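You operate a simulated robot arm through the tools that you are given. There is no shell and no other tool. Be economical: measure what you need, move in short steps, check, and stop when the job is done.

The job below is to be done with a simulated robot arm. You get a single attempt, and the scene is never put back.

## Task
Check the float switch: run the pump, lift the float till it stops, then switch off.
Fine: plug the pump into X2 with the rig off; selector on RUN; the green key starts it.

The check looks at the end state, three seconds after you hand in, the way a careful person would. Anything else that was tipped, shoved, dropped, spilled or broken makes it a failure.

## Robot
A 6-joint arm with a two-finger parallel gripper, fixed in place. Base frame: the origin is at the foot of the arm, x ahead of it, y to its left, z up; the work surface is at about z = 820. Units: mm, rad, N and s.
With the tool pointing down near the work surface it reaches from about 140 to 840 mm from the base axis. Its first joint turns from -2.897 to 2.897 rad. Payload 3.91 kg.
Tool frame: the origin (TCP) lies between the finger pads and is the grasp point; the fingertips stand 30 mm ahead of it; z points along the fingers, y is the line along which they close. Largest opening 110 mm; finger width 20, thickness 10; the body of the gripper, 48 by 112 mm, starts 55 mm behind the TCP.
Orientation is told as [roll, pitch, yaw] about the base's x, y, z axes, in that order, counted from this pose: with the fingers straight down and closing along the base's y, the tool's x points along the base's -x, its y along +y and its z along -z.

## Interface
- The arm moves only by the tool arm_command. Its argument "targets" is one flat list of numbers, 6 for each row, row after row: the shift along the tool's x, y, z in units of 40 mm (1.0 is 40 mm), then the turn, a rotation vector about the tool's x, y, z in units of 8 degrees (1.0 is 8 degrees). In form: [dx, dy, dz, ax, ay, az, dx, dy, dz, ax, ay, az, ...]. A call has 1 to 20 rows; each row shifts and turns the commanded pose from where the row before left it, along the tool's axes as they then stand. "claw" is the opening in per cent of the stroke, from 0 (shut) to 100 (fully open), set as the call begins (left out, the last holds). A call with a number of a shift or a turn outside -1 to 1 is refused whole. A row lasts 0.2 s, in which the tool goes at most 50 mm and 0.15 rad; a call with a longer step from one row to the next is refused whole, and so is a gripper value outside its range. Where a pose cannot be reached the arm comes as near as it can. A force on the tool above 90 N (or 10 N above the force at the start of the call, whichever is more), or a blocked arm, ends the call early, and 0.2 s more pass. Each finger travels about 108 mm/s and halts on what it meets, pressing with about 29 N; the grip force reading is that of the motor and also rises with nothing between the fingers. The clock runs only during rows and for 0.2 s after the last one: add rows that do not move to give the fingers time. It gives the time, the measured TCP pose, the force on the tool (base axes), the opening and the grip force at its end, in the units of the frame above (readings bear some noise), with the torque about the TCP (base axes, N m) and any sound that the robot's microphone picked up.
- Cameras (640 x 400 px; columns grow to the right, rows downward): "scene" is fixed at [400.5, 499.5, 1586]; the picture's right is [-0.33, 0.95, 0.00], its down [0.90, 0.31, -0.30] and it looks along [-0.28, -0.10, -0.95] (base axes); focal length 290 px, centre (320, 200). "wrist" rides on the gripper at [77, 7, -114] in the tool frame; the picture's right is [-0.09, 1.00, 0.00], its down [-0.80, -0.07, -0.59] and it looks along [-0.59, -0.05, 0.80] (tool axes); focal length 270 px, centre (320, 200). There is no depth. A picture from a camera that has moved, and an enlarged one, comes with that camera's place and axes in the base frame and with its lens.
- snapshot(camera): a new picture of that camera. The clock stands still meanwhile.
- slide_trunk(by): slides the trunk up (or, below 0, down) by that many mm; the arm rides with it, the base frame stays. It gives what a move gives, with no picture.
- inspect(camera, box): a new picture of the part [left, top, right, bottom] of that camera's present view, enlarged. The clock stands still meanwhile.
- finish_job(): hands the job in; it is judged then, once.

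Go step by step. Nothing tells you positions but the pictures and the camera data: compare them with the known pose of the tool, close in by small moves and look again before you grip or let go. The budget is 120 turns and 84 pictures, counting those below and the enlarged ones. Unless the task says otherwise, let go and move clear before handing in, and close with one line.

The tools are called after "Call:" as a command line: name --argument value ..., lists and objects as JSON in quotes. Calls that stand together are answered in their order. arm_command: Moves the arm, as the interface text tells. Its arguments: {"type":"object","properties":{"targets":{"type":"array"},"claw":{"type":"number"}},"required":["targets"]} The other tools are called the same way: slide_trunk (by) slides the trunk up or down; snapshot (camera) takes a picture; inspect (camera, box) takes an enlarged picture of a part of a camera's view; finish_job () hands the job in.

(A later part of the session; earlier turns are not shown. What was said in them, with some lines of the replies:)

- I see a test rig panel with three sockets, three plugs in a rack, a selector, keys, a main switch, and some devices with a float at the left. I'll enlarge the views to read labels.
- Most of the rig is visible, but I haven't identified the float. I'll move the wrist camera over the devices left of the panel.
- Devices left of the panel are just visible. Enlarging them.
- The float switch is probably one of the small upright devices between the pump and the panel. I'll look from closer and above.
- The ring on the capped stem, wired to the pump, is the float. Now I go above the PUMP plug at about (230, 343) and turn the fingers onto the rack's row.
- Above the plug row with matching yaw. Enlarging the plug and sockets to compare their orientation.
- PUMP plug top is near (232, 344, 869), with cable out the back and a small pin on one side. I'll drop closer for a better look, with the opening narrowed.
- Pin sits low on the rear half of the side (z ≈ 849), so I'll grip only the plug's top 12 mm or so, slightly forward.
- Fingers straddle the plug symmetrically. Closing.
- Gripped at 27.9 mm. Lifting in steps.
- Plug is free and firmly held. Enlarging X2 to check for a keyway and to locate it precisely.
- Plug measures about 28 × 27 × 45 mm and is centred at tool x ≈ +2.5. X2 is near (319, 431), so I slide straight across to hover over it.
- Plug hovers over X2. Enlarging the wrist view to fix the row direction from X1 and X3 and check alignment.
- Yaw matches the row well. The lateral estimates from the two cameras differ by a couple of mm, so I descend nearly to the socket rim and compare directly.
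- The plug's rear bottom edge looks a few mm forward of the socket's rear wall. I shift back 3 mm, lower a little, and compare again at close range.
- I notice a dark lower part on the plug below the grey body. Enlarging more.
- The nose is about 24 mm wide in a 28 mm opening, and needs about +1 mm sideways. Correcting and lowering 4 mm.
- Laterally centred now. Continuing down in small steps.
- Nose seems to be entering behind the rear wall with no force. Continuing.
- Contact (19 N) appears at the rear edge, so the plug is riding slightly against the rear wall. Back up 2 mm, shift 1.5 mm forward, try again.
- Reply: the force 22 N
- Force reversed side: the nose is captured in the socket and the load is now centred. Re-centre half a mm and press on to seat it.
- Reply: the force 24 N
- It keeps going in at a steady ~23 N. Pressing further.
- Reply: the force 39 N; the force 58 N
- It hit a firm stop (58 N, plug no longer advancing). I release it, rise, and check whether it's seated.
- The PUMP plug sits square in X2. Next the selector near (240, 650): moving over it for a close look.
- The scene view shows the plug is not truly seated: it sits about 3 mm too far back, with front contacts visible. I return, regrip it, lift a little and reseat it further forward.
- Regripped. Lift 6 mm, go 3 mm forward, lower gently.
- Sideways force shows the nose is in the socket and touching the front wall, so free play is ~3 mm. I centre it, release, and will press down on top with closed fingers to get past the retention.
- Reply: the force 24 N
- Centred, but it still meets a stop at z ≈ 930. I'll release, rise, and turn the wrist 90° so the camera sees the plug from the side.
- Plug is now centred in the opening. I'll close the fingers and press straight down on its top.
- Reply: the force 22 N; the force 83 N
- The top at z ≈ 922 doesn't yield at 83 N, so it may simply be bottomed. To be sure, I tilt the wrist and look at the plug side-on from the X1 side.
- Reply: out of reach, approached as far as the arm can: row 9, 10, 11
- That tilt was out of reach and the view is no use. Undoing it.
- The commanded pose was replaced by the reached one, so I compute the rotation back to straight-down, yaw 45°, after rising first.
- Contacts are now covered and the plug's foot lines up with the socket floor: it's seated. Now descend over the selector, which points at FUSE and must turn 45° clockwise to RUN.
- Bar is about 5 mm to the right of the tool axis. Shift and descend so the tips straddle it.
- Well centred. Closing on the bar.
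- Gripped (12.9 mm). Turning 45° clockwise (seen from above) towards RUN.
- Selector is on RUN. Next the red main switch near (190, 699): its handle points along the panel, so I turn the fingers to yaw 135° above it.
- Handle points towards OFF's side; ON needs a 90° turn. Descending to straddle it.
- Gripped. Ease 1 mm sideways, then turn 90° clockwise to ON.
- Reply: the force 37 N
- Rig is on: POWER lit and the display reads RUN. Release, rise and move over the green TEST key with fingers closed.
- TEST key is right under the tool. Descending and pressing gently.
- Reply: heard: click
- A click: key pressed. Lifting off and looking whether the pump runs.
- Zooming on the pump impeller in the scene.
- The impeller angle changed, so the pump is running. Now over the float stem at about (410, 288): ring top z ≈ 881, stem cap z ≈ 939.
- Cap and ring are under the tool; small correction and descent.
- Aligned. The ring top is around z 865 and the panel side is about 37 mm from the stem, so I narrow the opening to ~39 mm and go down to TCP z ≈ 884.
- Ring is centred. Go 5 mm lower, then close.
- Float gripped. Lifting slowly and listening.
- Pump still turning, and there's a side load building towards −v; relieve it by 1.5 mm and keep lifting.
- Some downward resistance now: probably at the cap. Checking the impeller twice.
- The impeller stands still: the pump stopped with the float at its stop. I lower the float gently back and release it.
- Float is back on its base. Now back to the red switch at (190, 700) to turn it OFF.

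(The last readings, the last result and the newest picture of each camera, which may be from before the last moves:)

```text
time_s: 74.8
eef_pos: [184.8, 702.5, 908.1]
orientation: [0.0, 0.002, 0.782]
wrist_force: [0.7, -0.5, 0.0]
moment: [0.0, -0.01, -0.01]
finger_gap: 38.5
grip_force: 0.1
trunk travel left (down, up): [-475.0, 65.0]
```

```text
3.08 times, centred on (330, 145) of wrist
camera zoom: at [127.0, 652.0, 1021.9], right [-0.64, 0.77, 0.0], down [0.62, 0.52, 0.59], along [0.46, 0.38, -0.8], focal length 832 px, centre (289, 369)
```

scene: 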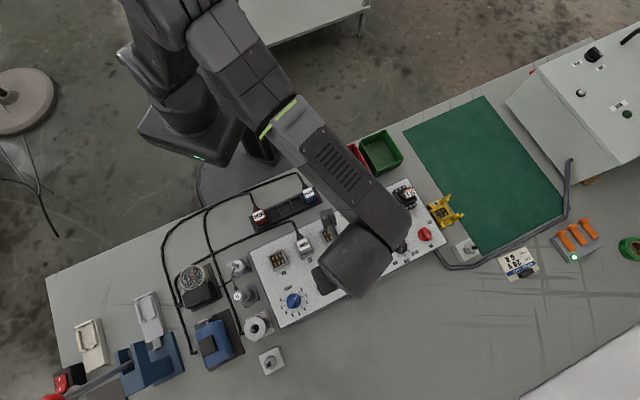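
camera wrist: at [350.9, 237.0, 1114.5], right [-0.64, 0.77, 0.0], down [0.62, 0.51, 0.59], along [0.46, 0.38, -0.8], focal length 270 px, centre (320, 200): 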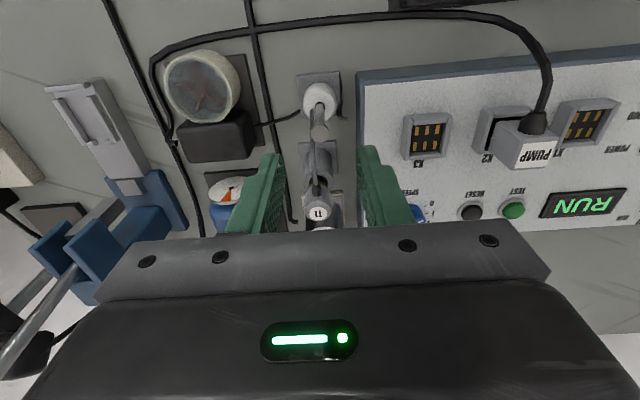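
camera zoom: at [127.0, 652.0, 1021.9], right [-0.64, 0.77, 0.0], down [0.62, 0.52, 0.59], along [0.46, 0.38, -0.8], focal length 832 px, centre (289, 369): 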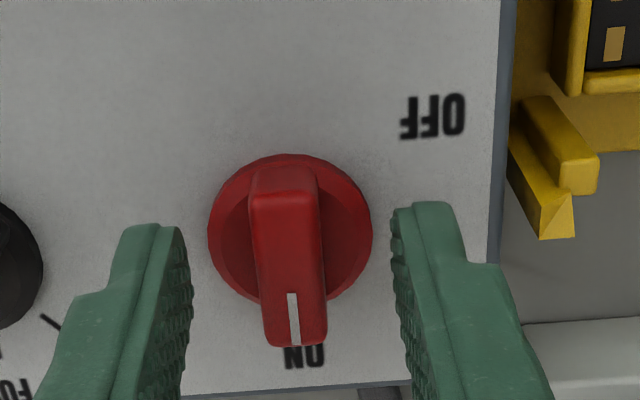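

Centred. Grip and turn 90° back to OFF.

Call:
arm_command --targets '[0, 0, 0, 0, 0, 0, 0, 0, 0, 0, 0, 0, 0, 0, 0, 0, 0, 0]' --claw 0

Call:
arm_command --targets '[0, 0, 0, 0, 0, -0.94, 0, 0, 0, 0, 0, -0.94, 0, 0, 0, 0, 0, -0.94, 0, 0, 0, 0, 0, -0.94, 0, 0, 0, 0, 0, -0.94, 0, 0, 0, 0, 0, -0.94, 0, 0, 0, 0, 0, -0.94, 0, 0, 0, 0, 0, -0.94, 0, 0, 0, 0, 0, -0.94, 0, 0, 0, 0, 0, -0.94, 0, 0, 0, 0, 0, -0.94, 0, 0, 0, 0, 0, -0.91]'

```text
time_s: 75.6
eef_pos: [185.0, 701.6, 907.6]
orientation: [0.0, 0.0, 0.781]
wrist_force: [-0.3, -2.2, -2.8]
moment: [0.27, -0.3, 0.11]
finger_gap: 12.7
grip_force: 44.7
trunk travel left (down, up): [-475.0, 65.0]
```

```text
time_s: 78.2
eef_pos: [188.1, 702.0, 907.7]
orientation: [0.0, -0.002, 2.355]
wrist_force: [25.1, -7.2, 0.6]
moment: [-0.6, -1.05, -0.06]
finger_gap: 13.0
grip_force: 44.7
trunk travel left (down, up): [-475.0, 65.0]
```

Full turn made. Release, rise clear and check the state.

Call:
arm_command --targets '[0, 0, 0, 0, 0, 0, 0, 0, 0, 0, 0, 0, 0, 0, -0.9, 0, 0, 0, 0, 0, -0.9, 0, 0, 0, 0, 0, -0.9, 0, 0, 0, 0.8, 0, 0, 0, 0, 0, 0.8, 0, 0, 0, 0, 0]' --claw 40

Call:
snapshot --camera "wrist"

Call:
snapshot --camera "scene"

```text
time_s: 79.8
eef_pos: [231.9, 655.3, 1017.0]
orientation: [-0.002, 0.0, 2.352]
wrist_force: [-0.2, -0.6, 0.3]
moment: [-0.05, 0.02, -0.01]
finger_gap: 44.0
grip_force: 0.0
trunk travel left (down, up): [-475.0, 65.0]
```

```text
7 pictures are left
camera wrist: at [281.9, 595.6, 1130.5], right [-0.77, -0.64, 0.0], down [-0.51, 0.62, 0.59], along [-0.38, 0.46, -0.8], focal length 270 px, centre (320, 200)
```

wrist: 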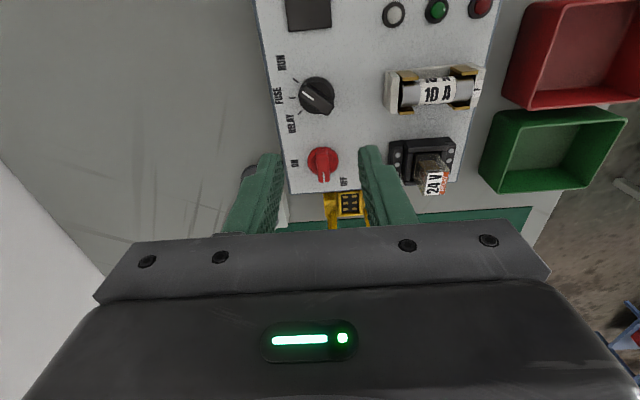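

```text
6 pictures are left
```

scene: 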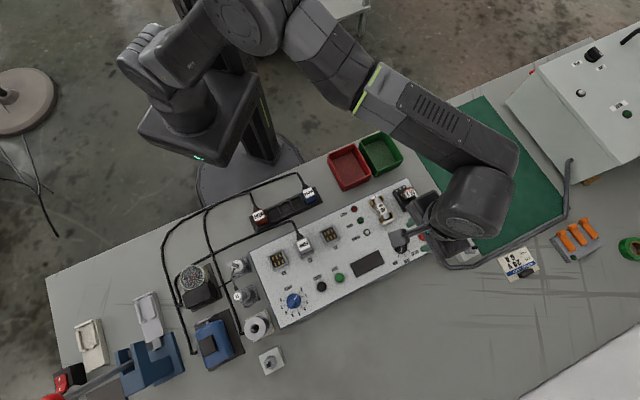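

Display and POWER lamp are dark and the switch is back at OFF. One last check on the float and plug.

Call:
inspect --camera "scene" --box '[180, 220, 340, 320]'

```text
4.00 times, centred on (260, 270) of scene
camera zoom: at [400.5, 499.5, 1586.0], right [-0.33, 0.95, 0.0], down [0.9, 0.31, -0.3], along [-0.28, -0.1, -0.95], focal length 1160 px, centre (560, -80)
```

zoom: 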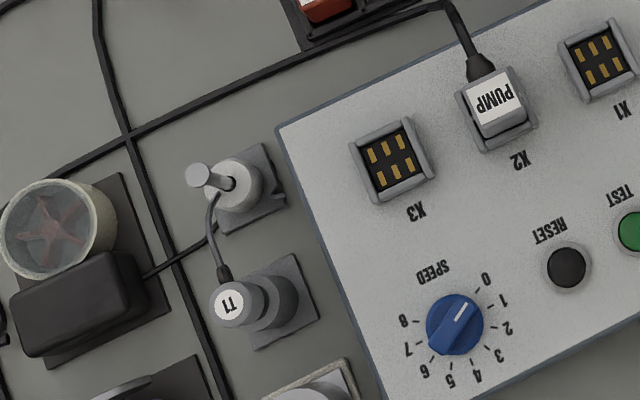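

Everything is in order: plug in X2, float resting on its base, rig off, arm clear. Handing in.

Call:
finish_job

```text
The job is handed in.
```

The float switch works: with the pump in X2 and the selector on RUN, the green key started the pump, it stopped when I lifted the float to the top, and I then switched the rig off.
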